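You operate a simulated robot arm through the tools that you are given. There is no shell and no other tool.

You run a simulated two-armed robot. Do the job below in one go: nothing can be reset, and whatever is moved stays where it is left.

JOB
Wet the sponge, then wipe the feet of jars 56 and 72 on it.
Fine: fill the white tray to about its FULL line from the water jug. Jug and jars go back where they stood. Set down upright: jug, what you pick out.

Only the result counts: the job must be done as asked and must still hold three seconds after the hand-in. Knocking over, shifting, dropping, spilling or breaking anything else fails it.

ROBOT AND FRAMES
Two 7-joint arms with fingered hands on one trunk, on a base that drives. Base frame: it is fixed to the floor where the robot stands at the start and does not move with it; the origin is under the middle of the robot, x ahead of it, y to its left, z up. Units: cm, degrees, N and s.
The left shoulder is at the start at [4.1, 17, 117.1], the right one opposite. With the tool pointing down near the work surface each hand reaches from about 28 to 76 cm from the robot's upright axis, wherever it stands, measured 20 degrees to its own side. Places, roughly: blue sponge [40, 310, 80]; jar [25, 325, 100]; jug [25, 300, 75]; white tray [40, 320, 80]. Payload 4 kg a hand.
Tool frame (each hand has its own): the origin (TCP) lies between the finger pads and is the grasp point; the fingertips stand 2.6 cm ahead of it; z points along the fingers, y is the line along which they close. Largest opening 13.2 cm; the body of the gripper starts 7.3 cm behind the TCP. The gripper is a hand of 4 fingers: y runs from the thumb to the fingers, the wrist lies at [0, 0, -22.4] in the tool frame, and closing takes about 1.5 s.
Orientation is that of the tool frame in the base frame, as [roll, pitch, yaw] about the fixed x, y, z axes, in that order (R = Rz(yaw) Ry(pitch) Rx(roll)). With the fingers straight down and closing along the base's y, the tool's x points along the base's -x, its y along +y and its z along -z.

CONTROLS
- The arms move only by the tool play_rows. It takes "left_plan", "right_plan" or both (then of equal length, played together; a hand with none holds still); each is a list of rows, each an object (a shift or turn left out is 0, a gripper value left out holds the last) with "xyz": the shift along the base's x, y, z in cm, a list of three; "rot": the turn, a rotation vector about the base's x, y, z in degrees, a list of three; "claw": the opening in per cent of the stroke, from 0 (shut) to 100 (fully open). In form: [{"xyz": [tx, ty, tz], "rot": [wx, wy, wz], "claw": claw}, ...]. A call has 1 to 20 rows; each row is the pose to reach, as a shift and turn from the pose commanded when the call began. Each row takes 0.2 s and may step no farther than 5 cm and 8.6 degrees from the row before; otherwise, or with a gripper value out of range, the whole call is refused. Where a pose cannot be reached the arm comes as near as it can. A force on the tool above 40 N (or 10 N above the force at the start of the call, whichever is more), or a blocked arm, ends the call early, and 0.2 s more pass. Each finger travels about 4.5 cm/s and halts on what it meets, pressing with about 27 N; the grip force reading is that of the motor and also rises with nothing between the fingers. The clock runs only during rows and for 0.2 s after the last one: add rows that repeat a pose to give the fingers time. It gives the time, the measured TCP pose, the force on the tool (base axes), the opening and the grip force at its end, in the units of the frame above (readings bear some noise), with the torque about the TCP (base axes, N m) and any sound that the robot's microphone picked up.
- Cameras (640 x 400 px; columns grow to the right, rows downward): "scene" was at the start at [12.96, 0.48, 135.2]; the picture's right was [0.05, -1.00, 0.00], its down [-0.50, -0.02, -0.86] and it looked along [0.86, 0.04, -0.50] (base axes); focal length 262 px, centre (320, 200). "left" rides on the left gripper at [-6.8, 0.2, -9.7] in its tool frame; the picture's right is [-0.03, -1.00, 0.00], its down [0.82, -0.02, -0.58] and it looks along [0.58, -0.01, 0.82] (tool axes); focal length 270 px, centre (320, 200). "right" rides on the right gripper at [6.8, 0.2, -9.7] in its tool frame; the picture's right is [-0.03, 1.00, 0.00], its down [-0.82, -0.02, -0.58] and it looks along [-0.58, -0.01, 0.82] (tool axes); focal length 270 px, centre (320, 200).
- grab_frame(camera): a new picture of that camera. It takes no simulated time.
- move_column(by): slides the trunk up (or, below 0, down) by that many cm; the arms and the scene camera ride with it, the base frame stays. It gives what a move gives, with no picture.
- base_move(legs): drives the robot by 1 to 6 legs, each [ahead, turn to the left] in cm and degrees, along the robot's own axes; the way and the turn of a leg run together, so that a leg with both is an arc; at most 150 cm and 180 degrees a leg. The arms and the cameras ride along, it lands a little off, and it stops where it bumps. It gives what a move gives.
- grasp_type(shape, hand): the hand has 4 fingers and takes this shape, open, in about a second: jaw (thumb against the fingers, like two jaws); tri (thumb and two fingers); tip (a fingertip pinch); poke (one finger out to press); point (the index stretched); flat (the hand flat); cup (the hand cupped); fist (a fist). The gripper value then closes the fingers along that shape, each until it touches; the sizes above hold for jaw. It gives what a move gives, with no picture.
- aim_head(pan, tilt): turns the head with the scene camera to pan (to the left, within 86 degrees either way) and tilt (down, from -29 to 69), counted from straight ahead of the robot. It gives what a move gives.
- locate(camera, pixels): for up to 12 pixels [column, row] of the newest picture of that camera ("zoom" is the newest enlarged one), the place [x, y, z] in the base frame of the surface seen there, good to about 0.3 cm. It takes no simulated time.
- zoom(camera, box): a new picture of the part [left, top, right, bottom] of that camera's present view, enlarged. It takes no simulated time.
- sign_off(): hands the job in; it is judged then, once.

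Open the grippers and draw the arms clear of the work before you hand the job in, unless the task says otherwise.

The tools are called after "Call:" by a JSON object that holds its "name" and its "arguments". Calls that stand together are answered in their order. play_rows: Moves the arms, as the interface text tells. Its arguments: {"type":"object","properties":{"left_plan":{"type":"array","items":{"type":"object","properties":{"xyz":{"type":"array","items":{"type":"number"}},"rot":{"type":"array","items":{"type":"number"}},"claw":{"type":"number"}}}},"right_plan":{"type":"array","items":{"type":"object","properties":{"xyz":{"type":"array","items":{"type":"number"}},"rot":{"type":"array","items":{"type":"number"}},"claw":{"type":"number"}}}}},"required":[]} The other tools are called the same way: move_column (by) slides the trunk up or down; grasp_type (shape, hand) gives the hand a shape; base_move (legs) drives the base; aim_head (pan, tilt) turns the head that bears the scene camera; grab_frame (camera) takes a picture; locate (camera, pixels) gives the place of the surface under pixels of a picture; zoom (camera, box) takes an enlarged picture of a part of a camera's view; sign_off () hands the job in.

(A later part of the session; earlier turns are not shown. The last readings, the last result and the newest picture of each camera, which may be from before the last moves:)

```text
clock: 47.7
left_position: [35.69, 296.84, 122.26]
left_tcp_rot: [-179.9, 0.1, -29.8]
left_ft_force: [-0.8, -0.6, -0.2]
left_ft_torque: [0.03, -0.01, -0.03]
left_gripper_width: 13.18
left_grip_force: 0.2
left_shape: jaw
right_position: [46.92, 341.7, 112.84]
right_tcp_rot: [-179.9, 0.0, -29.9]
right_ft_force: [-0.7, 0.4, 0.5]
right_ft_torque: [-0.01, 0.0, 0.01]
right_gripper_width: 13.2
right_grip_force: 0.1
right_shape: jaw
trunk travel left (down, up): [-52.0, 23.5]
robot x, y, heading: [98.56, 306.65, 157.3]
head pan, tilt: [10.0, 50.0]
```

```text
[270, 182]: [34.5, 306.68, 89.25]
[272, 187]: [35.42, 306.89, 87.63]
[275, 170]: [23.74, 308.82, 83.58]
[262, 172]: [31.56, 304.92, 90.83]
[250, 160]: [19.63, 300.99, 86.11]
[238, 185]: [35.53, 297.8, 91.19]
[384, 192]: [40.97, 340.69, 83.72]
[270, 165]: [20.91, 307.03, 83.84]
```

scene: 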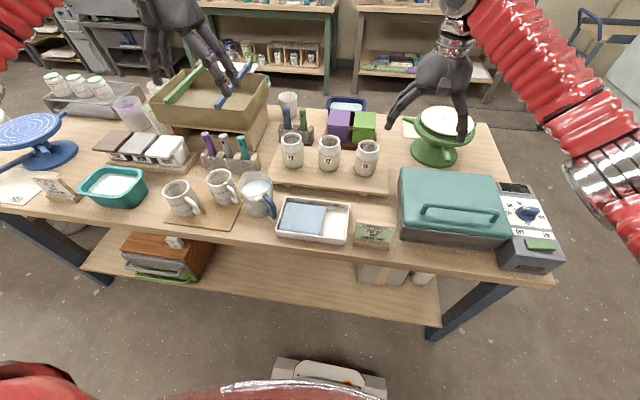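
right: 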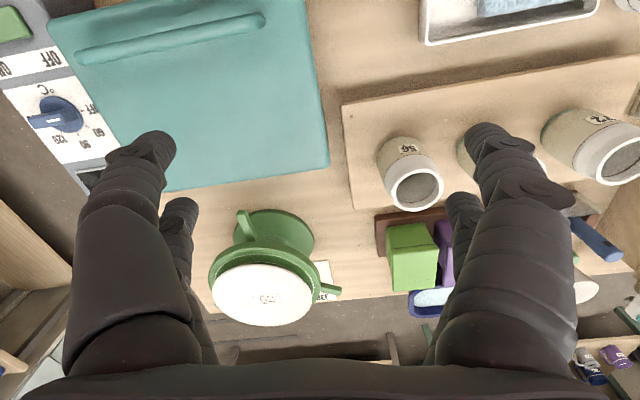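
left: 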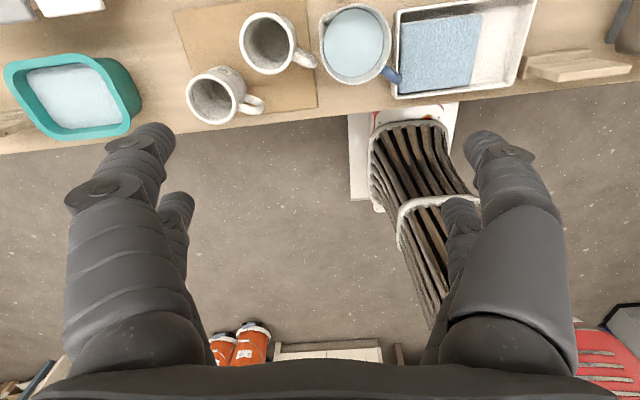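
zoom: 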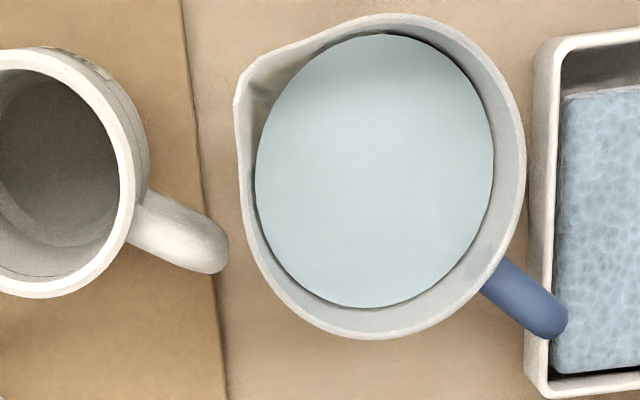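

Mug 29's handle tip is near (35.1,296.7), so the fingers must go down at headings ≈133°/313°. First, high in the air, I turn the left wrist by −107° and centre over the jug with the opening at 88 %.

Call:
{"name": "play_rows", "arguments": {"left_plan": [{"xyz": [0, 0.5, 0], "rot": [0, 0, -8.2], "claw": 88}, {"xyz": [0, 1, 0], "rot": [0, 0, -16.4]}, {"xyz": [0, 1.5, 0], "rot": [0, 0, -24.6]}, {"xyz": [0, 2, 0], "rot": [0, 0, -32.8]}, {"xyz": [0, 2.5, 0], "rot": [0, 0, -41]}, {"xyz": [0, 3, 0], "rot": [0, 0, -49.2]}, {"xyz": [-0.1, 3.5, 0], "rot": [0, 0, -57.4]}, {"xyz": [-0.1, 4, 0], "rot": [0, 0, -65.6]}, {"xyz": [-0.2, 4.5, 0], "rot": [0, 0, -73.8]}, {"xyz": [-0.2, 5, 0], "rot": [0, 0, -82]}, {"xyz": [-0.3, 5.5, 0], "rot": [0, 0, -90.2]}, {"xyz": [-0.3, 5.6, 0], "rot": [0, 0, -98.4]}, {"xyz": [-0.3, 5.6, 0], "rot": [0, 0, -107]}, {"xyz": [-0.3, 5.6, 0], "rot": [0, 0, -107]}, {"xyz": [-0.3, 5.6, 0], "rot": [0, 0, -107]}], "right_plan": [{"xyz": [1.5, 1, 0]}, {"xyz": [3, 2, 0]}, {"xyz": [4.5, 3, 0]}, {"xyz": [6, 4, 0]}, {"xyz": [7.5, 5, 0]}, {"xyz": [9, 6, 0]}, {"xyz": [10.5, 7, 0]}, {"xyz": [12, 8, 0]}, {"xyz": [13.5, 9, 0]}, {"xyz": [15, 10, 0]}, {"xyz": [15, 10, 0]}, {"xyz": [15, 10, 0]}, {"xyz": [15, 10, 0]}, {"xyz": [15, 10, 0]}, {"xyz": [15, 10, 0]}]}}

Call:
{"name": "grab_frame", "arguments": {"camera": "scene"}}

```text
clock: 50.9
left_position: [35.34, 302.42, 122.24]
left_tcp_rot: [180.0, 0.2, -136.9]
left_ft_force: [-0.2, -0.7, -0.4]
left_ft_torque: [0.0, -0.01, -0.01]
left_gripper_width: 11.63
left_grip_force: 0.1
left_shape: jaw
right_position: [62.05, 351.63, 112.99]
right_tcp_rot: [-179.9, -0.1, -30.0]
right_ft_force: [-0.4, -0.2, -0.9]
right_ft_torque: [0.01, 0.0, -0.02]
right_gripper_width: 13.19
right_grip_force: 0.2
right_shape: jaw
trunk travel left (down, up): [-52.0, 23.5]
robot x, y, heading: [98.13, 306.49, 157.3]
head pan, tilt: [10.0, 50.0]
```

```text
taken
```

scene: 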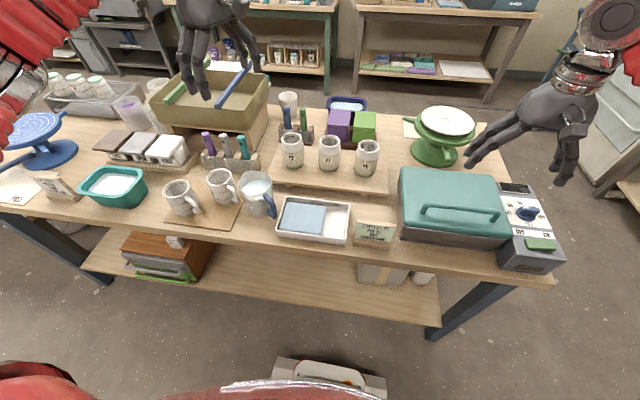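

Reached (yaw −136.9, y-axis heading 133°). Now a dry test of the pour: turn +55° while moving over the tray at z≈107, still with an empty hand.

Call:
{"name": "play_rows", "arguments": {"left_plan": [{"xyz": [1.5, 2.2, -2], "rot": [0, 0, 7]}, {"xyz": [3, 4.4, -4], "rot": [0, 0, 14]}, {"xyz": [4.5, 6.6, -6], "rot": [0, 0, 21]}, {"xyz": [6, 8.8, -8], "rot": [0, 0, 28]}, {"xyz": [7.5, 11, -10], "rot": [0, 0, 36]}, {"xyz": [9, 13.2, -12], "rot": [0, 0, 44]}, {"xyz": [10.5, 15.4, -14], "rot": [0, 0, 52]}, {"xyz": [11, 16, -15], "rot": [0, 0, 55]}]}}

Call:
{"name": "play_rows", "arguments": {"left_plan": [{"rot": [8, -0.7, 0]}, {"rot": [16, -1.4, 0]}, {"rot": [24, -2.1, 0]}, {"rot": [32, -2.8, 0]}, {"rot": [40, -3.5, 0]}, {"rot": [48, -4.2, 0]}, {"rot": [56, -4.9, 0]}, {"rot": [64, -5.6, 0]}, {"rot": [72, -6.3, 0]}, {"rot": [80, -7, 0]}, {"rot": [80, -7, 0]}, {"rot": [80, -7, 0]}]}}

Call:
{"name": "grab_frame", "arguments": {"camera": "scene"}}

```text
clock: 52.7
left_position: [46.29, 318.44, 107.19]
left_tcp_rot: [-179.9, 0.2, -81.6]
left_ft_force: [-0.6, 0.7, 0.1]
left_ft_torque: [-0.02, 0.02, 0.0]
left_gripper_width: 11.64
left_grip_force: 0.1
left_shape: jaw
right_position: [61.8, 351.62, 112.91]
right_tcp_rot: [-179.8, -0.1, -30.1]
right_ft_force: [-0.4, -0.3, 0.3]
right_ft_torque: [-0.02, 0.0, 0.0]
right_gripper_width: 13.22
right_grip_force: 0.2
right_shape: jaw
trunk travel left (down, up): [-52.0, 23.5]
robot x, y, heading: [98.68, 306.55, 157.4]
head pan, tilt: [10.0, 50.0]
```

```text
clock: 55.3
left_position: [46.47, 318.45, 107.18]
left_tcp_rot: [-125.8, 73.8, -39.7]
left_ft_force: [0.4, -0.6, 0.7]
left_ft_torque: [-0.03, -0.02, 0.0]
left_gripper_width: 11.61
left_grip_force: 0.2
left_shape: jaw
right_position: [61.9, 351.65, 112.97]
right_tcp_rot: [-179.9, 0.0, -30.0]
right_ft_force: [0.1, 0.4, 0.3]
right_ft_torque: [0.03, -0.01, 0.02]
right_gripper_width: 13.2
right_grip_force: 0.0
right_shape: jaw
trunk travel left (down, up): [-52.0, 23.5]
robot x, y, heading: [98.09, 306.8, 157.4]
head pan, tilt: [10.0, 50.0]
```

```text
taken
```

scene: 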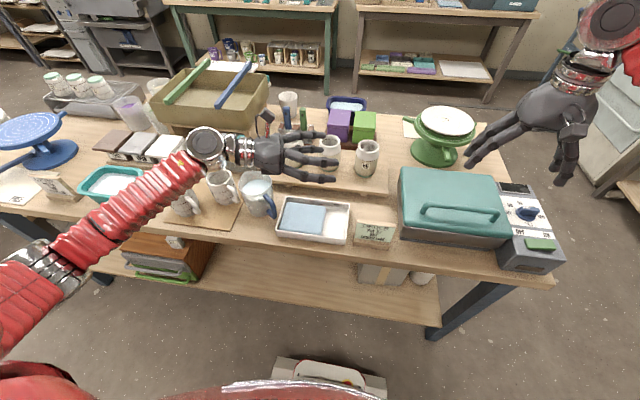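

The 80° tilt is reached. I check the forearm's height over the mugs and the teal tub in this pose.

Call:
{"name": "locate", "arguments": {"camera": "scene", "pixels": [[205, 165], [170, 190], [130, 220], [90, 255], [160, 205], [110, 245], [60, 265], [30, 330], [20, 290], [215, 172]]}}

```text
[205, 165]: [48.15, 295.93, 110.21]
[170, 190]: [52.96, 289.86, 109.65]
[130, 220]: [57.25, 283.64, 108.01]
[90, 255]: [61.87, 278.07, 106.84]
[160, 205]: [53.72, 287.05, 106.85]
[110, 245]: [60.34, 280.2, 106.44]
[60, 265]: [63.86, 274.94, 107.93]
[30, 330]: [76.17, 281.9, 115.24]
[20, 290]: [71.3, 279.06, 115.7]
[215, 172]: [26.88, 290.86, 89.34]
```

The forearm passes outside the table edge, well clear. I tilt back and return above the jug.

Call:
{"name": "play_rows", "arguments": {"left_plan": [{"rot": [-8, 0.7, 0]}, {"rot": [-16, 1.4, 0]}, {"rot": [-24, 2.1, 0]}, {"rot": [-32, 2.8, 0]}, {"rot": [-40, 3.5, 0]}, {"rot": [-48, 4.2, 0]}, {"rot": [-56, 4.9, 0]}, {"rot": [-64, 5.6, 0]}, {"rot": [-72, 6.3, 0]}, {"rot": [-80, 7, 0]}, {"rot": [-80, 7, 0]}]}}

Call:
{"name": "play_rows", "arguments": {"left_plan": [{"xyz": [-1.5, -2.2, 0], "rot": [0, 0, -7]}, {"xyz": [-3, -4.4, 0], "rot": [0, 0, -14]}, {"xyz": [-4.5, -6.6, 0], "rot": [0, 0, -21]}, {"xyz": [-6, -8.8, 0], "rot": [0, 0, -28]}, {"xyz": [-7.5, -11, 0], "rot": [0, 0, -36]}, {"xyz": [-9, -13.2, 0], "rot": [0, 0, -44]}, {"xyz": [-10.5, -15.4, 0], "rot": [0, 0, -52]}, {"xyz": [-11, -16, 0], "rot": [0, 0, -55]}, {"xyz": [-11, -16, 0], "rot": [0, 0, -55]}]}}

Call:
{"name": "grab_frame", "arguments": {"camera": "left"}}

```text
clock: 57.7
left_position: [46.43, 318.36, 107.27]
left_tcp_rot: [-179.9, 0.1, -81.7]
left_ft_force: [0.0, 0.0, -0.3]
left_ft_torque: [-0.01, 0.02, -0.02]
left_gripper_width: 11.63
left_grip_force: 0.0
left_shape: jaw
right_position: [61.99, 351.6, 113.05]
right_tcp_rot: [-179.9, -0.1, -30.1]
right_ft_force: [-0.1, -0.9, 1.3]
right_ft_torque: [0.0, 0.02, 0.04]
right_gripper_width: 13.21
right_grip_force: 0.1
right_shape: jaw
trunk travel left (down, up): [-52.0, 23.5]
robot x, y, heading: [98.58, 306.81, 157.5]
head pan, tilt: [10.0, 50.0]
```

```text
clock: 59.7
left_position: [35.42, 302.53, 107.2]
left_tcp_rot: [-179.9, 0.3, -136.8]
left_ft_force: [-0.3, 0.1, 0.2]
left_ft_torque: [0.0, 0.03, 0.0]
left_gripper_width: 11.65
left_grip_force: 0.1
left_shape: jaw
right_position: [61.91, 351.67, 112.93]
right_tcp_rot: [-179.9, -0.1, -29.9]
right_ft_force: [-0.8, 0.3, 0.0]
right_ft_torque: [0.03, -0.03, -0.02]
right_gripper_width: 13.18
right_grip_force: 0.0
right_shape: jaw
trunk travel left (down, up): [-52.0, 23.5]
robot x, y, heading: [98.59, 306.39, 157.3]
head pan, tilt: [10.0, 50.0]
```

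```text
taken
```

left: 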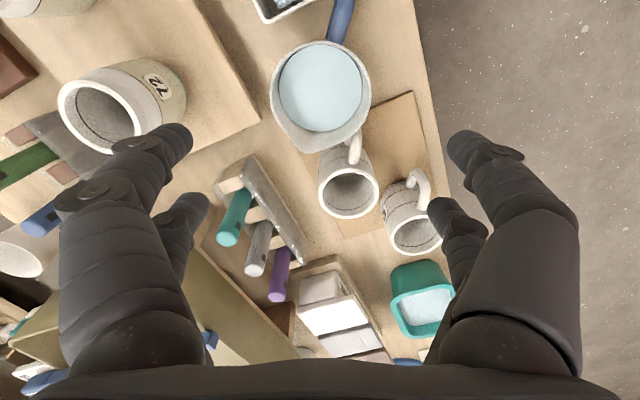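

The jug is centred between the fingers at (320,95). I verify its rim position from this view and the riser corner at (258,118).

Call:
{"name": "locate", "arguments": {"camera": "left", "pixels": [[274, 95], [369, 95], [320, 43], [258, 118], [325, 152], [322, 90], [355, 150], [352, 160]]}}

```text
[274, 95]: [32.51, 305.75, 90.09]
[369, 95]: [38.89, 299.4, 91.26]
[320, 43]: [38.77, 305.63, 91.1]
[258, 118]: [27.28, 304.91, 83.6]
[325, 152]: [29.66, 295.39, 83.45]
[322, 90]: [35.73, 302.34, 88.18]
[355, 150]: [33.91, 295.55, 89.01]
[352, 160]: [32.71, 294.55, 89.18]
```

Centre confirmed at (35.6,302.5). I lower the hand around the jug to z=86.5.

Call:
{"name": "play_rows", "arguments": {"left_plan": [{"xyz": [0, 0, -3]}, {"xyz": [0.1, 0, -6]}, {"xyz": [0.15, 0, -9]}, {"xyz": [0.15, 0, -12]}, {"xyz": [0.15, 0, -14]}, {"xyz": [0.15, 0, -16]}, {"xyz": [0.15, 0, -18]}, {"xyz": [0.15, 0, -19.5]}, {"xyz": [0.15, 0, -20.7]}, {"xyz": [0.15, 0, -20.7]}]}}

Call:
{"name": "grab_frame", "arguments": {"camera": "left"}}

Call:
{"name": "zoom", "arguments": {"camera": "scene", "box": [180, 110, 340, 230]}}

```text
clock: 61.9
left_position: [35.53, 302.38, 86.69]
left_tcp_rot: [-179.9, 0.3, -136.9]
left_ft_force: [-1.2, 0.1, 4.3]
left_ft_torque: [0.06, 0.06, -0.02]
left_gripper_width: 11.6
left_grip_force: 0.0
left_shape: jaw
right_position: [61.9, 351.68, 113.08]
right_tcp_rot: [-179.9, -0.1, -30.0]
right_ft_force: [0.6, -0.5, 0.0]
right_ft_torque: [0.0, 0.02, 0.0]
right_gripper_width: 13.17
right_grip_force: 0.0
right_shape: jaw
trunk travel left (down, up): [-52.0, 23.5]
robot x, y, heading: [98.82, 306.88, 157.3]
head pan, tilt: [10.0, 50.0]
```

```text
taken
```

left: 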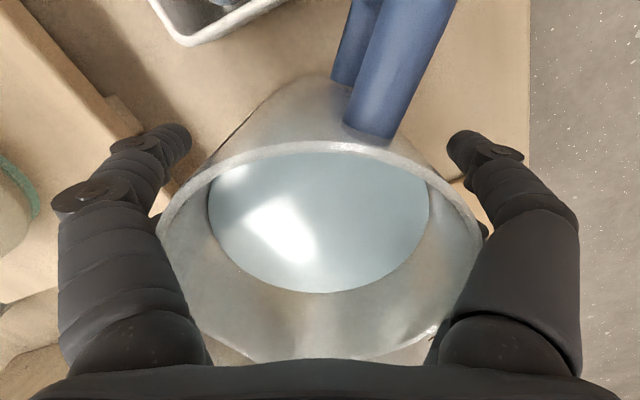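

```text
3.33 times, centred on (260, 170) of scene
```

zoom: 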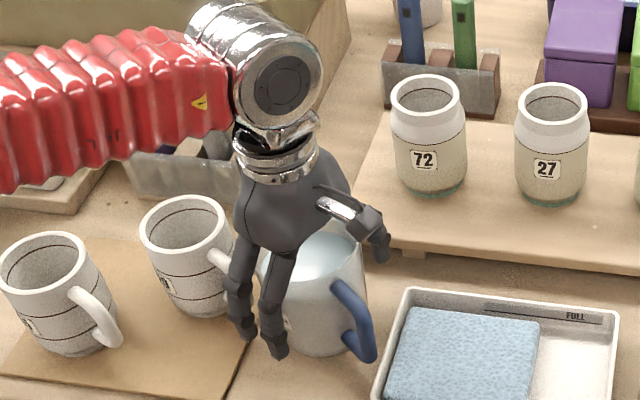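

The force reads 4.3 N upward – a slight touch, maybe a fingertip on the riser edge. I raise 0.8 cm and look at the force.

Call:
{"name": "play_rows", "arguments": {"left_plan": [{"xyz": [0, 0, 0.4]}, {"xyz": [0, 0, 0.8]}, {"xyz": [0, 0, 0.8]}]}}

Call:
{"name": "zoom", "arguments": {"camera": "left", "box": [40, 80, 280, 230]}}

```text
clock: 62.7
left_position: [35.63, 302.44, 87.39]
left_tcp_rot: [-179.7, 0.3, -136.7]
left_ft_force: [0.1, 0.5, 0.0]
left_ft_torque: [0.03, 0.0, -0.01]
left_gripper_width: 11.62
left_grip_force: 0.0
left_shape: jaw
right_position: [61.97, 351.62, 112.81]
right_tcp_rot: [-179.9, -0.1, -29.9]
right_ft_force: [0.7, -0.2, -0.5]
right_ft_torque: [0.0, 0.0, 0.0]
right_gripper_width: 13.18
right_grip_force: 0.0
right_shape: jaw
trunk travel left (down, up): [-52.0, 23.5]
robot x, y, heading: [98.99, 306.64, 157.0]
head pan, tilt: [10.0, 50.0]
```

```text
2.67 times, centred on (160, 155) of left
```

zoom: 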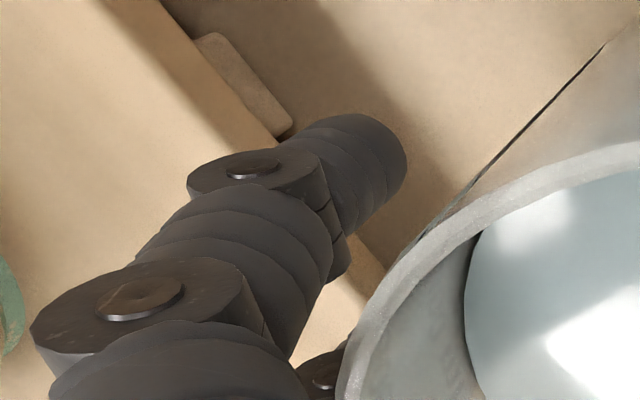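

No more contact force at z=87.4. I close the hand on the jug.

Call:
{"name": "play_rows", "arguments": {"left_plan": [{"claw": 60}, {"claw": 40}, {"claw": 20}, {"claw": 0}, {"claw": 0}, {"claw": 0}, {"claw": 0}, {"claw": 0}]}}

Call:
{"name": "grab_frame", "arguments": {"camera": "left"}}

Call:
{"name": "zoom", "arguments": {"camera": "scene", "box": [180, 110, 340, 230]}}

```text
clock: 64.5
left_position: [35.48, 302.47, 87.23]
left_tcp_rot: [-179.8, 0.4, -136.9]
left_ft_force: [0.0, 0.1, 0.2]
left_ft_torque: [0.02, 0.02, -0.04]
left_gripper_width: 7.04
left_grip_force: 27.0
left_shape: jaw
right_position: [61.94, 351.6, 112.93]
right_tcp_rot: [-179.8, -0.1, -29.9]
right_ft_force: [-0.7, 0.3, 0.4]
right_ft_torque: [-0.03, 0.01, 0.03]
right_gripper_width: 13.21
right_grip_force: 0.0
right_shape: jaw
trunk travel left (down, up): [-52.0, 23.5]
robot x, y, heading: [98.34, 306.9, 157.4]
head pan, tilt: [10.0, 50.0]
```

```text
taken
```

left: 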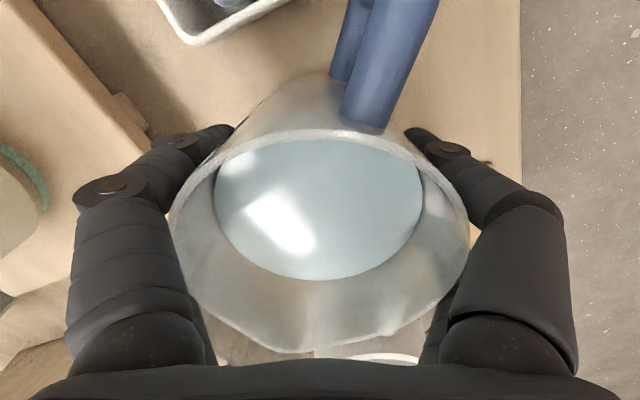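

```text
3.33 times, centred on (260, 170) of scene
```

zoom: 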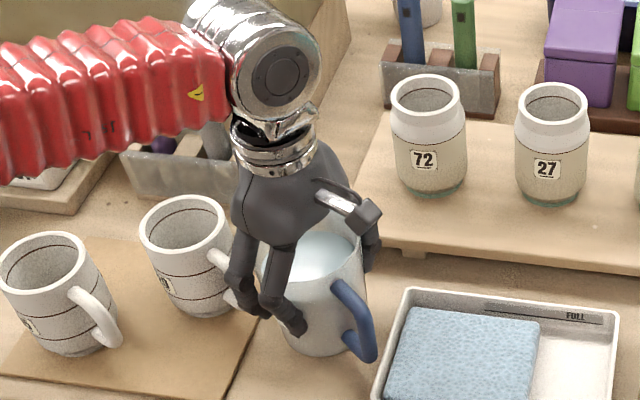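

The hand grips at 27 N with 7.0 cm opening. I lift gently 2 cm and check the load and pictures.

Call:
{"name": "play_rows", "arguments": {"left_plan": [{"xyz": [0, 0, 0.4]}, {"xyz": [0, 0, 0.8]}, {"xyz": [0, 0, 1.4]}, {"xyz": [0, 0, 2]}, {"xyz": [0, 0, 2]}, {"xyz": [0, 0, 2]}]}}

Call:
{"name": "zoom", "arguments": {"camera": "scene", "box": [180, 110, 340, 230]}}

Call:
{"name": "grab_frame", "arguments": {"camera": "left"}}

```text
clock: 65.9
left_position: [35.5, 302.39, 89.38]
left_tcp_rot: [-179.9, 0.3, -136.8]
left_ft_force: [-0.1, -0.8, -5.3]
left_ft_torque: [-0.01, 0.0, -0.03]
left_gripper_width: 7.04
left_grip_force: 27.2
left_shape: jaw
right_position: [61.92, 351.65, 112.96]
right_tcp_rot: [-179.8, -0.1, -30.0]
right_ft_force: [0.6, -0.6, 0.5]
right_ft_torque: [-0.01, 0.0, -0.01]
right_gripper_width: 13.19
right_grip_force: 0.1
right_shape: jaw
trunk travel left (down, up): [-52.0, 23.5]
robot x, y, heading: [98.87, 306.62, 156.9]
head pan, tilt: [10.0, 50.0]
```

```text
3.33 times, centred on (260, 170) of scene
```

zoom: 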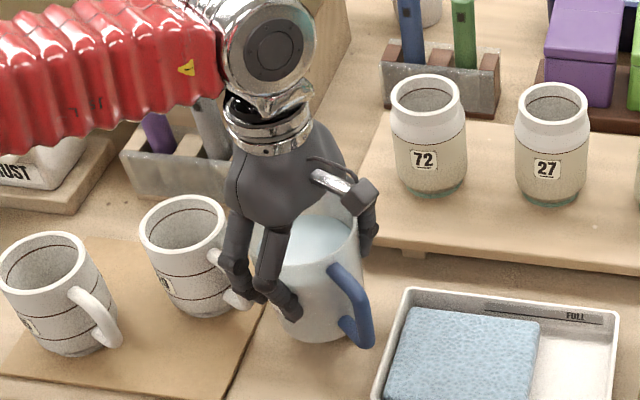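

```text
taken
```

left: 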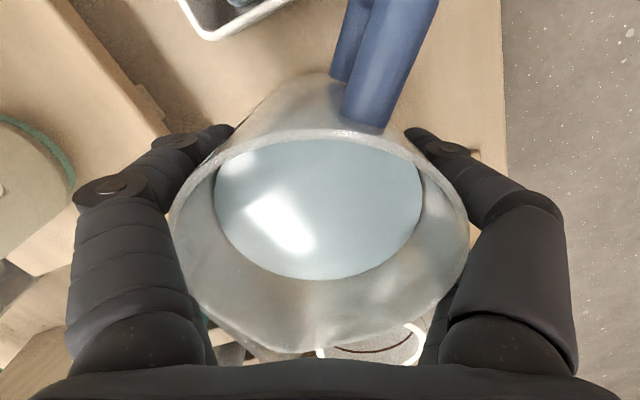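

The jug is held (load 5.3 N, rest TCP height was 87.23). I lift it straight up to z≈106, slowly.

Call:
{"name": "play_rows", "arguments": {"left_plan": [{"xyz": [0, 0, 0.8]}, {"xyz": [0, 0, 2]}, {"xyz": [0, 0, 4]}, {"xyz": [0, 0, 6]}, {"xyz": [0, 0, 8]}, {"xyz": [0, 0, 10]}, {"xyz": [0, 0, 12]}, {"xyz": [0, 0, 14]}, {"xyz": [0, 0, 15.6]}, {"xyz": [0, 0, 16.6]}, {"xyz": [0, 0, 16.6]}]}}

Call:
{"name": "grab_frame", "arguments": {"camera": "scene"}}

```text
clock: 68.3
left_position: [35.52, 302.43, 105.85]
left_tcp_rot: [-179.8, 0.3, -136.8]
left_ft_force: [-0.9, -0.3, -4.5]
left_ft_torque: [-0.01, 0.0, -0.01]
left_gripper_width: 7.01
left_grip_force: 27.4
left_shape: jaw
right_position: [61.94, 351.72, 113.0]
right_tcp_rot: [-179.8, -0.1, -30.0]
right_ft_force: [-0.6, 0.2, -0.6]
right_ft_torque: [-0.03, -0.01, -0.02]
right_gripper_width: 13.18
right_grip_force: 0.0
right_shape: jaw
trunk travel left (down, up): [-52.0, 23.5]
robot x, y, heading: [98.82, 306.44, 157.5]
head pan, tilt: [10.0, 50.0]
```

```text
taken
```

scene: 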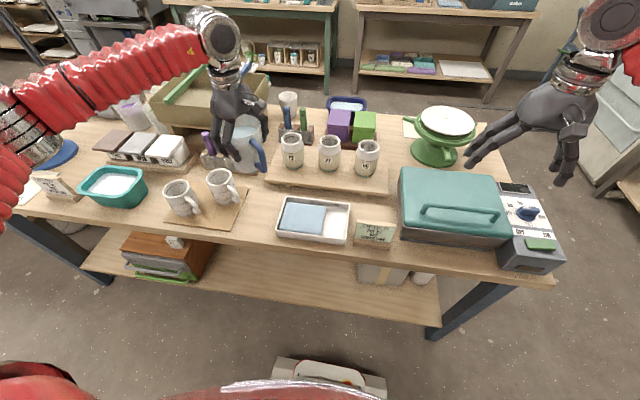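

While the tray is in clear view I zoom in on its FULL mark at about (335,203).

Call:
{"name": "zoom", "arguments": {"camera": "scene", "box": [270, 190, 360, 250]}}

Call:
{"name": "locate", "arguments": {"camera": "zoom", "pixels": [[390, 90], [460, 97], [500, 80], [410, 170], [410, 220], [440, 110], [500, 105], [300, 160], [360, 160], [40, 290], [500, 330]]}}

```text
6.67 times, centred on (315, 220) of scene
```

zoom: 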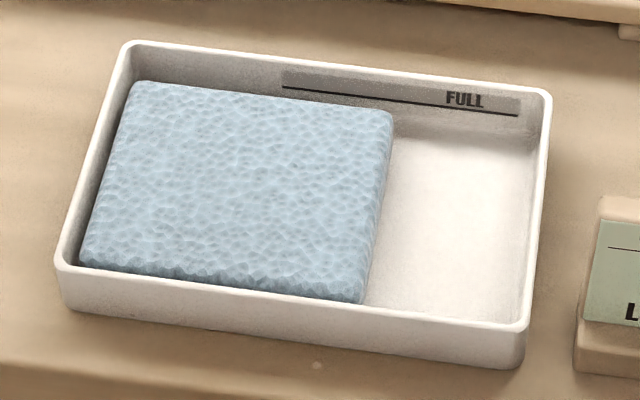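

```text
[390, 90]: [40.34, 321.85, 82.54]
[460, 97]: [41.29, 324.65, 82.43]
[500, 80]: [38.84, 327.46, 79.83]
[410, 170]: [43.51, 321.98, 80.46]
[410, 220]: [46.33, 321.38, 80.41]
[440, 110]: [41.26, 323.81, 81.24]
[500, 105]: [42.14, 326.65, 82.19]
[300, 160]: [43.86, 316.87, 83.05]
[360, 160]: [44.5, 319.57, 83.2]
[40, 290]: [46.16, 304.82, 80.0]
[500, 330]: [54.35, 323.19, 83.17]
```

The black FULL line lies at z≈81.8, about 1.4 cm above the tray's floor (80.4). Now I carry the jug to the pour position while turning it +90°.

Call:
{"name": "play_rows", "arguments": {"left_plan": [{"xyz": [0.2, 0.8, 0], "rot": [0, 0, 3]}, {"xyz": [0.7, 2.5, 0], "rot": [0, 0, 9]}, {"xyz": [1.1, 4.3, 0], "rot": [0, 0, 15]}, {"xyz": [1.6, 6.1, 0], "rot": [0, 0, 21]}, {"xyz": [2.1, 7.9, 0], "rot": [0, 0, 27]}, {"xyz": [2.5, 9.7, 0], "rot": [0, 0, 33]}, {"xyz": [3, 11.5, 0], "rot": [0, 0, 39]}, {"xyz": [3.5, 13.3, 0], "rot": [0, 0, 45]}, {"xyz": [3.9, 15.1, 0], "rot": [0, 0, 51]}, {"xyz": [4.4, 16.9, 0], "rot": [0, 0, 57]}, {"xyz": [4.9, 18.7, 0], "rot": [0, 0, 63]}, {"xyz": [5.4, 20.5, 0], "rot": [0, 0, 69]}, {"xyz": [5.8, 22.3, 0], "rot": [0, 0, 75]}, {"xyz": [6.3, 24.1, 0], "rot": [0, 0, 81]}, {"xyz": [6.6, 25.3, 0], "rot": [0, 0, 87]}, {"xyz": [6.7, 25.7, 0], "rot": [0, 0, 90]}, {"xyz": [6.7, 25.7, 0], "rot": [0, 0, 90]}]}}

Call:
{"name": "grab_frame", "arguments": {"camera": "scene"}}

Call:
{"name": "grab_frame", "arguments": {"camera": "left"}}

```text
clock: 71.9
left_position: [42.16, 328.18, 105.89]
left_tcp_rot: [-179.9, 0.2, -46.7]
left_ft_force: [0.4, -1.2, -4.6]
left_ft_torque: [0.01, -0.01, 0.0]
left_gripper_width: 7.01
left_grip_force: 27.0
left_shape: jaw
right_position: [61.93, 351.61, 113.0]
right_tcp_rot: [-179.9, -0.1, -30.0]
right_ft_force: [-0.3, -0.1, 0.6]
right_ft_torque: [0.01, 0.03, -0.02]
right_gripper_width: 13.18
right_grip_force: 0.0
right_shape: jaw
trunk travel left (down, up): [-52.0, 23.5]
robot x, y, heading: [98.34, 306.63, 157.4]
head pan, tilt: [10.0, 50.0]
```

```text
taken
```

scene: 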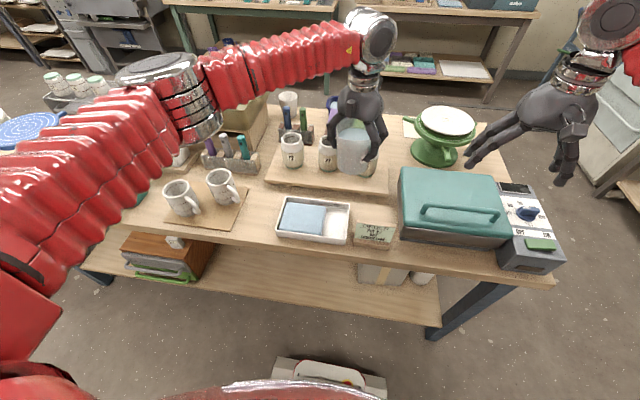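

```text
taken
```

left: 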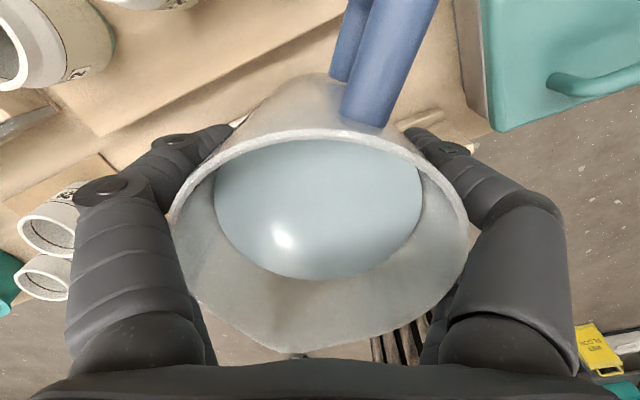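

Spout now points towards the tray's free part. I lower to z≈93.8 and begin tilting to 22°.

Call:
{"name": "play_rows", "arguments": {"left_plan": [{"xyz": [0, 0, -1.5]}, {"xyz": [0, 0, -3.5]}, {"xyz": [0, 0, -5.5]}, {"xyz": [0, 0, -7.5]}, {"xyz": [0, 0, -9.5]}, {"xyz": [0, 0, -11]}, {"xyz": [0, 0, -12]}, {"xyz": [0, 0, -12]}]}}

Call:
{"name": "play_rows", "arguments": {"left_plan": [{"rot": [2.6, 1.5, 0]}, {"rot": [6, 3.5, 0]}, {"rot": [9.5, 5.5, 0]}, {"rot": [13, 7.5, 0]}, {"rot": [16.5, 9.5, 0]}, {"rot": [19, 11, 0]}, {"rot": [19, 11, 0]}]}}

Call:
{"name": "grab_frame", "arguments": {"camera": "scene"}}

Call:
{"name": "grab_frame", "arguments": {"camera": "left"}}

```text
clock: 73.7
left_position: [42.11, 328.24, 93.93]
left_tcp_rot: [-179.9, 0.2, -46.8]
left_ft_force: [-0.8, 0.2, -4.5]
left_ft_torque: [0.0, 0.03, 0.02]
left_gripper_width: 7.01
left_grip_force: 27.3
left_shape: jaw
right_position: [61.88, 351.66, 112.94]
right_tcp_rot: [-179.8, -0.1, -30.0]
right_ft_force: [0.3, 0.1, -0.3]
right_ft_torque: [-0.03, 0.0, 0.0]
right_gripper_width: 13.18
right_grip_force: 0.0
right_shape: jaw
trunk travel left (down, up): [-52.0, 23.5]
robot x, y, heading: [98.18, 306.56, 157.3]
head pan, tilt: [10.0, 50.0]
```

```text
clock: 75.3
left_position: [42.22, 328.08, 93.92]
left_tcp_rot: [-174.7, 21.6, -45.7]
left_ft_force: [1.1, 0.3, -4.5]
left_ft_torque: [-0.02, -0.03, 0.02]
left_gripper_width: 7.01
left_grip_force: 26.9
left_shape: jaw
right_position: [61.97, 351.7, 112.99]
right_tcp_rot: [-179.9, -0.2, -30.0]
right_ft_force: [0.0, 0.0, -0.2]
right_ft_torque: [0.0, -0.02, -0.04]
right_gripper_width: 13.21
right_grip_force: 0.0
right_shape: jaw
trunk travel left (down, up): [-52.0, 23.5]
robot x, y, heading: [98.42, 306.24, 157.4]
head pan, tilt: [10.0, 50.0]
```

```text
taken
```

scene: 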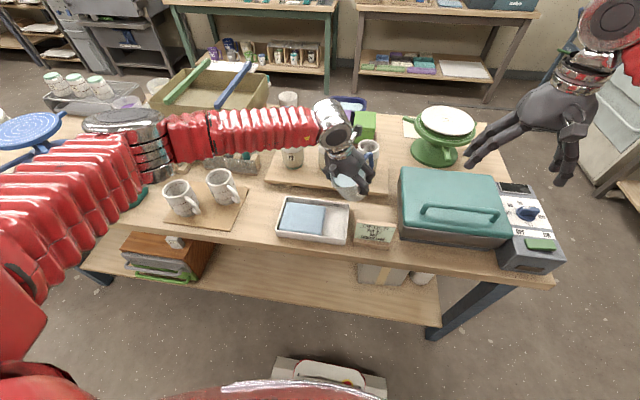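

```text
taken
```

left: 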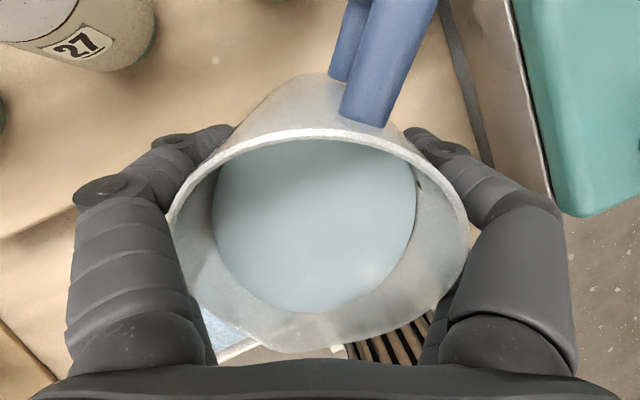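

The water nears the spout. I zoom to check where the spout sits over the tray.

Call:
{"name": "zoom", "arguments": {"camera": "scene", "box": [265, 130, 425, 250]}}

Call:
{"name": "locate", "arguments": {"camera": "zoom", "pixels": [[270, 210], [262, 175], [290, 220], [340, 230], [330, 260], [380, 270]]}}

```text
3.33 times, centred on (345, 190) of scene
```

zoom: 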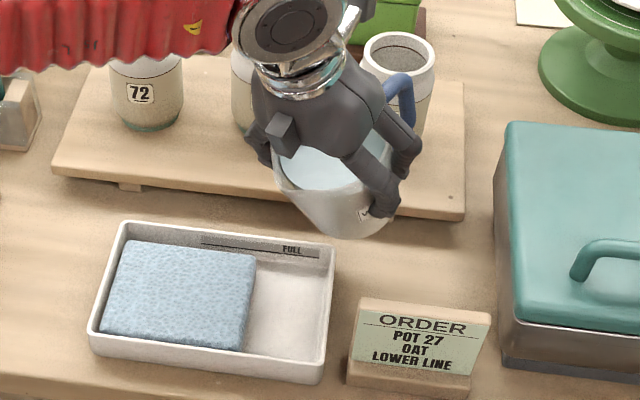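

```text
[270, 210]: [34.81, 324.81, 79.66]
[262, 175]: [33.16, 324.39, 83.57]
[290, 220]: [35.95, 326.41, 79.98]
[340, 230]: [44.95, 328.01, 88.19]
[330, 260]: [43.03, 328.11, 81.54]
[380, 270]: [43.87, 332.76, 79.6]
```

I locate the spout lip itself, near (277,163) in the zoom.

Call:
{"name": "locate", "arguments": {"camera": "zoom", "pixels": [[277, 160], [280, 170], [285, 180], [278, 150], [300, 190], [330, 190], [310, 210]]}}

```text
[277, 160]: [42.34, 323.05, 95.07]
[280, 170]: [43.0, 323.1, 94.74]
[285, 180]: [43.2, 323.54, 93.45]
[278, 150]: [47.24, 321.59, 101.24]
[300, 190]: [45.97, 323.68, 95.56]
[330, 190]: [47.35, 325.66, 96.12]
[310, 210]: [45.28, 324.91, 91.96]
```

The lip is at about (45.8,323.2,95.5), above the tray's free part. I tilt further in small steps to 28°.

Call:
{"name": "play_rows", "arguments": {"left_plan": [{"rot": [1.7, 1, 0]}, {"rot": [3.5, 2, 0]}, {"rot": [5.2, 3, 0]}, {"rot": [5.2, 3, 0]}, {"rot": [5.2, 3, 0]}]}}

Call:
{"name": "grab_frame", "arguments": {"camera": "left"}}

Call:
{"name": "zoom", "arguments": {"camera": "scene", "box": [265, 130, 425, 250]}}

```text
clock: 76.5
left_position: [42.24, 327.97, 93.92]
left_tcp_rot: [-172.9, 27.3, -44.9]
left_ft_force: [-0.2, 0.2, -4.9]
left_ft_torque: [-0.01, 0.0, 0.01]
left_gripper_width: 6.99
left_grip_force: 27.0
left_shape: jaw
right_position: [61.89, 351.73, 112.97]
right_tcp_rot: [-179.8, -0.1, -30.0]
right_ft_force: [-0.8, -0.5, 0.2]
right_ft_torque: [-0.06, 0.0, -0.02]
right_gripper_width: 13.19
right_grip_force: 0.1
right_shape: jaw
trunk travel left (down, up): [-52.0, 23.5]
robot x, y, heading: [98.42, 306.59, 157.5]
head pan, tilt: [10.0, 50.0]
```

```text
taken
```

left: 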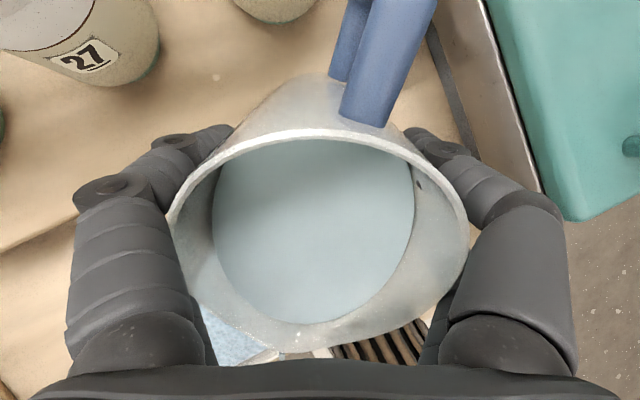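

```text
3.33 times, centred on (345, 190) of scene
```

zoom: 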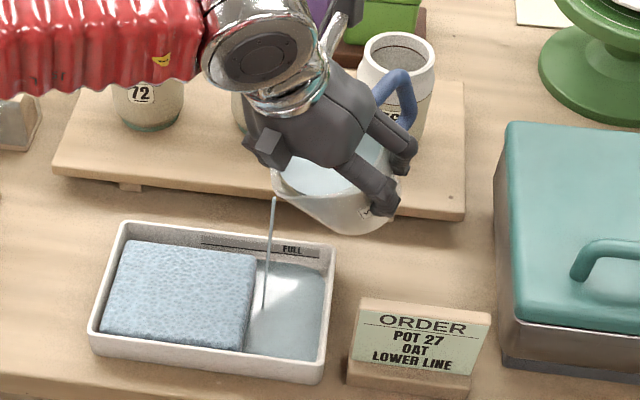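

A thin stream falls into the tray just right of the sponge. I hold this tilt for a second and look at the level.

Call:
{"name": "play_rows", "arguments": {"left_plan": [{"rot": [0, 0, 0]}, {"rot": [0, 0, 0]}, {"rot": [0, 0, 0]}, {"rot": [0, 0, 0]}]}}

Call:
{"name": "zoom", "arguments": {"camera": "scene", "box": [265, 170, 365, 250]}}

```text
clock: 77.5
left_position: [42.17, 328.15, 93.88]
left_tcp_rot: [-173.0, 27.2, -45.1]
left_ft_force: [-1.0, 0.3, -3.9]
left_ft_torque: [-0.04, -0.02, 0.01]
left_gripper_width: 7.04
left_grip_force: 27.0
left_shape: jaw
right_position: [62.01, 351.65, 112.87]
right_tcp_rot: [-180.0, -0.1, -30.0]
right_ft_force: [-0.4, -0.4, 0.2]
right_ft_torque: [0.0, -0.02, 0.02]
right_gripper_width: 13.19
right_grip_force: 0.0
right_shape: jaw
trunk travel left (down, up): [-52.0, 23.5]
robot x, y, heading: [98.66, 306.43, 157.4]
head pan, tilt: [10.0, 50.0]
```

```text
5.00 times, centred on (315, 210) of scene
```

zoom: 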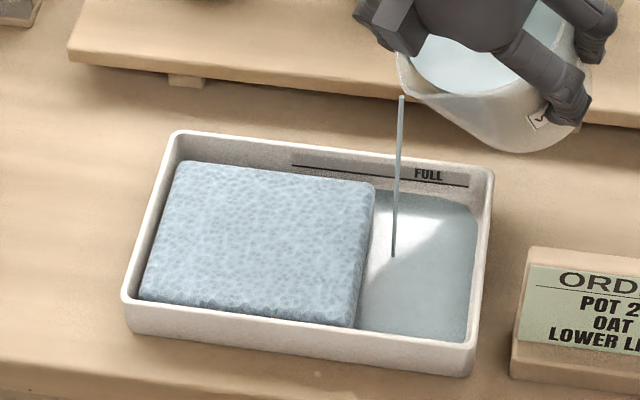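

The stream lands in the free part and continues. I hold on for 1.6 s and look again.

Call:
{"name": "play_rows", "arguments": {"left_plan": [{"rot": [0, 0, 0]}, {"rot": [0, 0, 0]}, {"rot": [0, 0, 0]}, {"rot": [0, 0, 0]}, {"rot": [0, 0, 0]}, {"rot": [0, 0, 0]}, {"rot": [0, 0, 0]}, {"rot": [0, 0, 0]}]}}

Call:
{"name": "zoom", "arguments": {"camera": "scene", "box": [265, 170, 365, 250]}}

Call:
{"name": "locate", "arguments": {"camera": "zoom", "pixels": [[430, 220], [430, 280], [420, 310]]}}

```text
clock: 79.3
left_position: [42.15, 328.06, 93.84]
left_tcp_rot: [-173.1, 27.3, -45.0]
left_ft_force: [-0.7, -0.2, -4.9]
left_ft_torque: [-0.04, -0.05, 0.0]
left_gripper_width: 6.99
left_grip_force: 27.1
left_shape: jaw
right_position: [61.83, 351.7, 112.94]
right_tcp_rot: [-179.8, -0.1, -30.0]
right_ft_force: [0.9, -0.2, -0.6]
right_ft_torque: [0.0, 0.01, -0.03]
right_gripper_width: 13.19
right_grip_force: 0.1
right_shape: jaw
trunk travel left (down, up): [-52.0, 23.5]
robot x, y, heading: [98.44, 306.55, 157.2]
head pan, tilt: [10.0, 50.0]
```

```text
5.00 times, centred on (315, 210) of scene
```

zoom: 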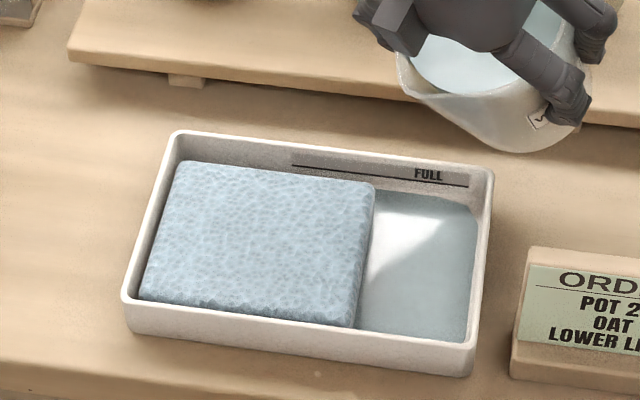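

```text
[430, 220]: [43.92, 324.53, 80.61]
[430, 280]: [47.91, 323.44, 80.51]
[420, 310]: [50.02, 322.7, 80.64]
```

The stream stopped at this tilt; the level is z≈80.6. I tilt 6° more, to 34°, and let it run out.

Call:
{"name": "play_rows", "arguments": {"left_plan": [{"rot": [1.7, 1, 0]}, {"rot": [3.5, 2, 0]}, {"rot": [5.2, 3, 0]}, {"rot": [5.2, 3, 0]}, {"rot": [5.2, 3, 0]}, {"rot": [5.2, 3, 0]}, {"rot": [5.2, 3, 0]}, {"rot": [5.2, 3, 0]}]}}

Call:
{"name": "zoom", "arguments": {"camera": "scene", "box": [265, 170, 365, 250]}}

Call:
{"name": "locate", "arguments": {"camera": "zoom", "pixels": [[430, 220], [430, 280], [420, 310], [400, 100]]}}

```text
clock: 81.1
left_position: [42.2, 328.19, 93.93]
left_tcp_rot: [-171.1, 33.1, -44.2]
left_ft_force: [0.0, -0.1, -4.2]
left_ft_torque: [-0.02, -0.01, 0.0]
left_gripper_width: 7.02
left_grip_force: 27.2
left_shape: jaw
right_position: [61.87, 351.59, 112.99]
right_tcp_rot: [-179.9, -0.1, -30.0]
right_ft_force: [-0.4, -0.2, -0.4]
right_ft_torque: [-0.04, -0.01, 0.01]
right_gripper_width: 13.16
right_grip_force: 0.1
right_shape: jaw
trunk travel left (down, up): [-52.0, 23.5]
robot x, y, heading: [98.48, 306.53, 157.3]
head pan, tilt: [10.0, 50.0]
```

```text
5.00 times, centred on (315, 210) of scene
```

zoom: 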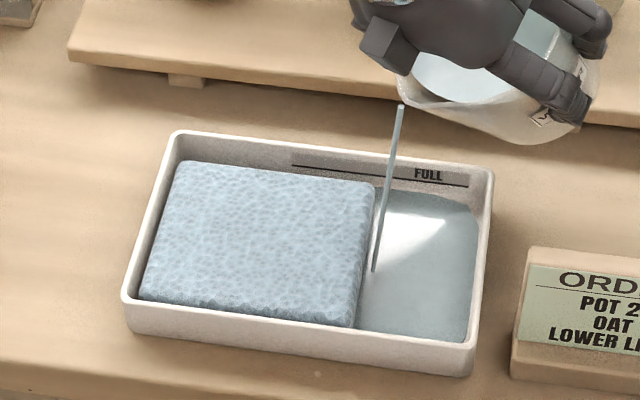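

```text
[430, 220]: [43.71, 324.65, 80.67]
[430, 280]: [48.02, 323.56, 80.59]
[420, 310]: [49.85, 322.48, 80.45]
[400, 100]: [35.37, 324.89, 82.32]
```

The stream lands at the sponge's edge; I shift the jug 1 cm to the right and go on to 40°.

Call:
{"name": "play_rows", "arguments": {"left_plan": [{"xyz": [0.2, 0.5, 0], "rot": [0, 0, 0]}, {"xyz": [0.4, 0.9, 0], "rot": [1.7, 1, 0]}, {"xyz": [0.4, 0.9, 0], "rot": [3.5, 2, 0]}, {"xyz": [0.4, 0.9, 0], "rot": [5.2, 3, 0]}, {"xyz": [0.4, 0.9, 0], "rot": [5.2, 3, 0]}, {"xyz": [0.4, 0.9, 0], "rot": [5.2, 3, 0]}, {"xyz": [0.4, 0.9, 0], "rot": [5.2, 3, 0]}, {"xyz": [0.4, 0.9, 0], "rot": [5.2, 3, 0]}, {"xyz": [0.4, 0.9, 0], "rot": [5.2, 3, 0]}, {"xyz": [0.4, 0.9, 0], "rot": [5.2, 3, 0]}, {"xyz": [0.4, 0.9, 0], "rot": [5.2, 3, 0]}]}}

Call:
{"name": "zoom", "arguments": {"camera": "scene", "box": [265, 170, 365, 250]}}

Call:
{"name": "locate", "arguments": {"camera": "zoom", "pixels": [[430, 220], [430, 280], [420, 310], [440, 250]]}}

```text
clock: 83.5
left_position: [42.71, 329.05, 93.97]
left_tcp_rot: [-169.1, 38.9, -42.9]
left_ft_force: [0.2, -0.5, -4.0]
left_ft_torque: [-0.04, 0.0, -0.02]
left_gripper_width: 7.01
left_grip_force: 26.9
left_shape: jaw
right_position: [61.94, 351.67, 112.96]
right_tcp_rot: [-179.9, -0.2, -30.1]
right_ft_force: [-0.4, -0.3, -0.3]
right_ft_torque: [0.0, 0.02, -0.02]
right_gripper_width: 13.19
right_grip_force: 0.0
right_shape: jaw
trunk travel left (down, up): [-52.0, 23.5]
robot x, y, heading: [98.3, 306.41, 157.3]
head pan, tilt: [10.0, 50.0]
```

```text
5.00 times, centred on (315, 210) of scene
```

zoom: 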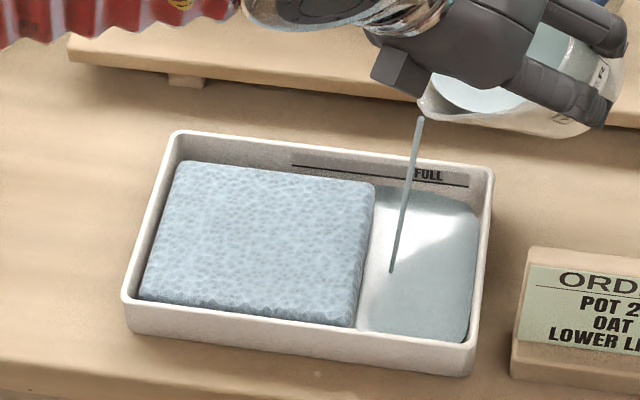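

```text
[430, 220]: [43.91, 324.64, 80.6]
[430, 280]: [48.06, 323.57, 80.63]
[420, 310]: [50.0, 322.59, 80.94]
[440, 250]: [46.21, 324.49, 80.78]
```

Level still low (≈80.7), stream landing fine. I wait for it to run, then tilt to 46°.

Call:
{"name": "play_rows", "arguments": {"left_plan": [{"rot": [0, 0, 0]}, {"rot": [0, 0, 0]}, {"rot": [0, 0, 0]}, {"rot": [0, 0, 0]}, {"rot": [1.7, 1, 0]}, {"rot": [3.5, 2, 0]}, {"rot": [5.2, 3, 0]}, {"rot": [5.2, 3, 0]}, {"rot": [5.2, 3, 0]}, {"rot": [5.2, 3, 0]}, {"rot": [5.2, 3, 0]}, {"rot": [5.2, 3, 0]}, {"rot": [5.2, 3, 0]}, {"rot": [5.2, 3, 0]}]}}

Call:
{"name": "zoom", "arguments": {"camera": "scene", "box": [265, 170, 365, 250]}}

Call:
{"name": "locate", "arguments": {"camera": "zoom", "pixels": [[430, 220], [430, 280], [420, 310], [440, 250]]}}

```text
clock: 86.5
left_position: [42.72, 329.11, 94.01]
left_tcp_rot: [-166.5, 44.6, -41.1]
left_ft_force: [-0.8, -0.1, -4.6]
left_ft_torque: [-0.04, 0.0, -0.01]
left_gripper_width: 7.02
left_grip_force: 26.6
left_shape: jaw
right_position: [61.97, 351.57, 112.85]
right_tcp_rot: [-179.9, -0.1, -30.0]
right_ft_force: [-0.5, -0.1, 0.2]
right_ft_torque: [0.03, -0.03, 0.01]
right_gripper_width: 13.2
right_grip_force: 0.0
right_shape: jaw
trunk travel left (down, up): [-52.0, 23.5]
robot x, y, heading: [98.2, 306.76, 157.2]
head pan, tilt: [10.0, 50.0]
```

```text
5.00 times, centred on (315, 210) of scene
```

zoom: 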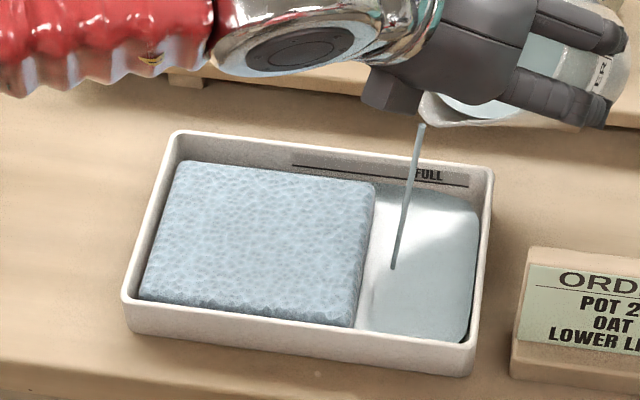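

```text
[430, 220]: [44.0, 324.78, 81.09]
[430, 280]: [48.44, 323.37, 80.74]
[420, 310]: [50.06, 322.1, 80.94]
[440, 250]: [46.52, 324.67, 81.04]
```

Level ≈81.0 of the needed ≈81.8. I let it run and tilt on to 51°.

Call:
{"name": "play_rows", "arguments": {"left_plan": [{"rot": [0, 0, 0]}, {"rot": [0, 0, 0]}, {"rot": [0, 0, 0]}, {"rot": [0, 0, 0]}, {"rot": [1.7, 1, 0]}, {"rot": [3.5, 2, 0]}, {"rot": [4.4, 2.5, 0]}, {"rot": [4.4, 2.5, 0]}, {"rot": [4.4, 2.5, 0]}, {"rot": [4.4, 2.5, 0]}, {"rot": [4.4, 2.5, 0]}, {"rot": [4.4, 2.5, 0]}]}}

Call:
{"name": "zoom", "arguments": {"camera": "scene", "box": [265, 170, 365, 250]}}

Call:
{"name": "locate", "arguments": {"camera": "zoom", "pixels": [[430, 220], [430, 280], [420, 310], [440, 250]]}}

```text
clock: 89.1
left_position: [42.74, 329.09, 93.94]
left_tcp_rot: [-163.9, 49.4, -39.3]
left_ft_force: [-0.2, 0.7, -2.8]
left_ft_torque: [-0.03, -0.05, 0.02]
left_gripper_width: 7.0
left_grip_force: 27.6
left_shape: jaw
right_position: [61.87, 351.7, 112.95]
right_tcp_rot: [-179.8, -0.1, -30.0]
right_ft_force: [0.4, -0.8, -0.7]
right_ft_torque: [0.03, 0.0, -0.02]
right_gripper_width: 13.22
right_grip_force: 0.1
right_shape: jaw
trunk travel left (down, up): [-52.0, 23.5]
robot x, y, heading: [98.42, 306.28, 157.2]
head pan, tilt: [10.0, 50.0]
```

```text
5.00 times, centred on (315, 210) of scene
```

zoom: 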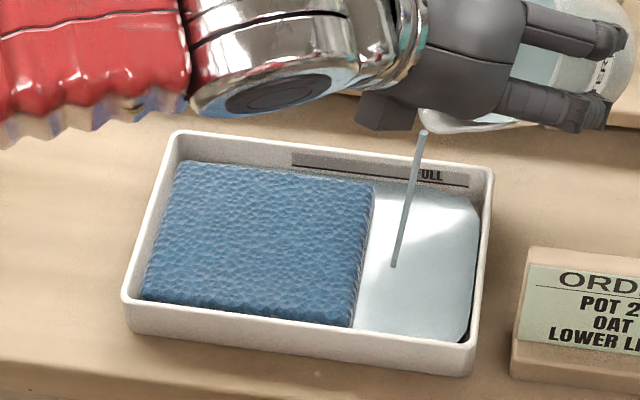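

```text
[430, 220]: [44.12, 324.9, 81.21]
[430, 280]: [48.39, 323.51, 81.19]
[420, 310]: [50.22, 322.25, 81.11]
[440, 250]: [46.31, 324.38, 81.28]
```

The sponge turned dark: wet. Level ≈81.2; I go on to 56° after checking the wrist's clearance over the tray and jars.

Call:
{"name": "locate", "arguments": {"camera": "zoom", "pixels": [[280, 95], [100, 90], [220, 100], [380, 115], [60, 40], [300, 30], [150, 40]]}}

Call:
{"name": "grab_frame", "arguments": {"camera": "scene"}}

```text
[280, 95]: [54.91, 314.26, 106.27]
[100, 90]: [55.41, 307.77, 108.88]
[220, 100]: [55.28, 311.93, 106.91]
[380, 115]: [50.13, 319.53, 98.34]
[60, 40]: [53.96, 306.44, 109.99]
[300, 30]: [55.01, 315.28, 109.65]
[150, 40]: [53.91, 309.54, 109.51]
```

```text
taken
```

scene: 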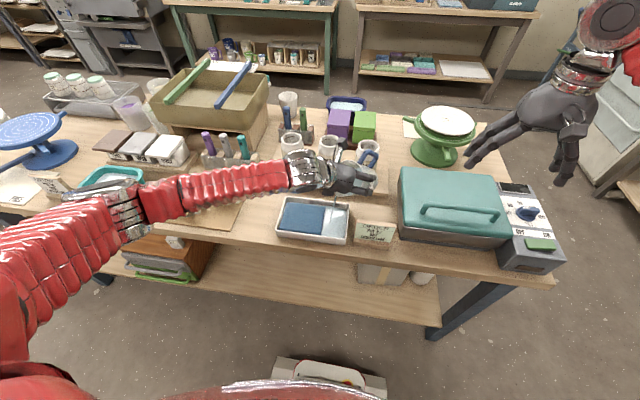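

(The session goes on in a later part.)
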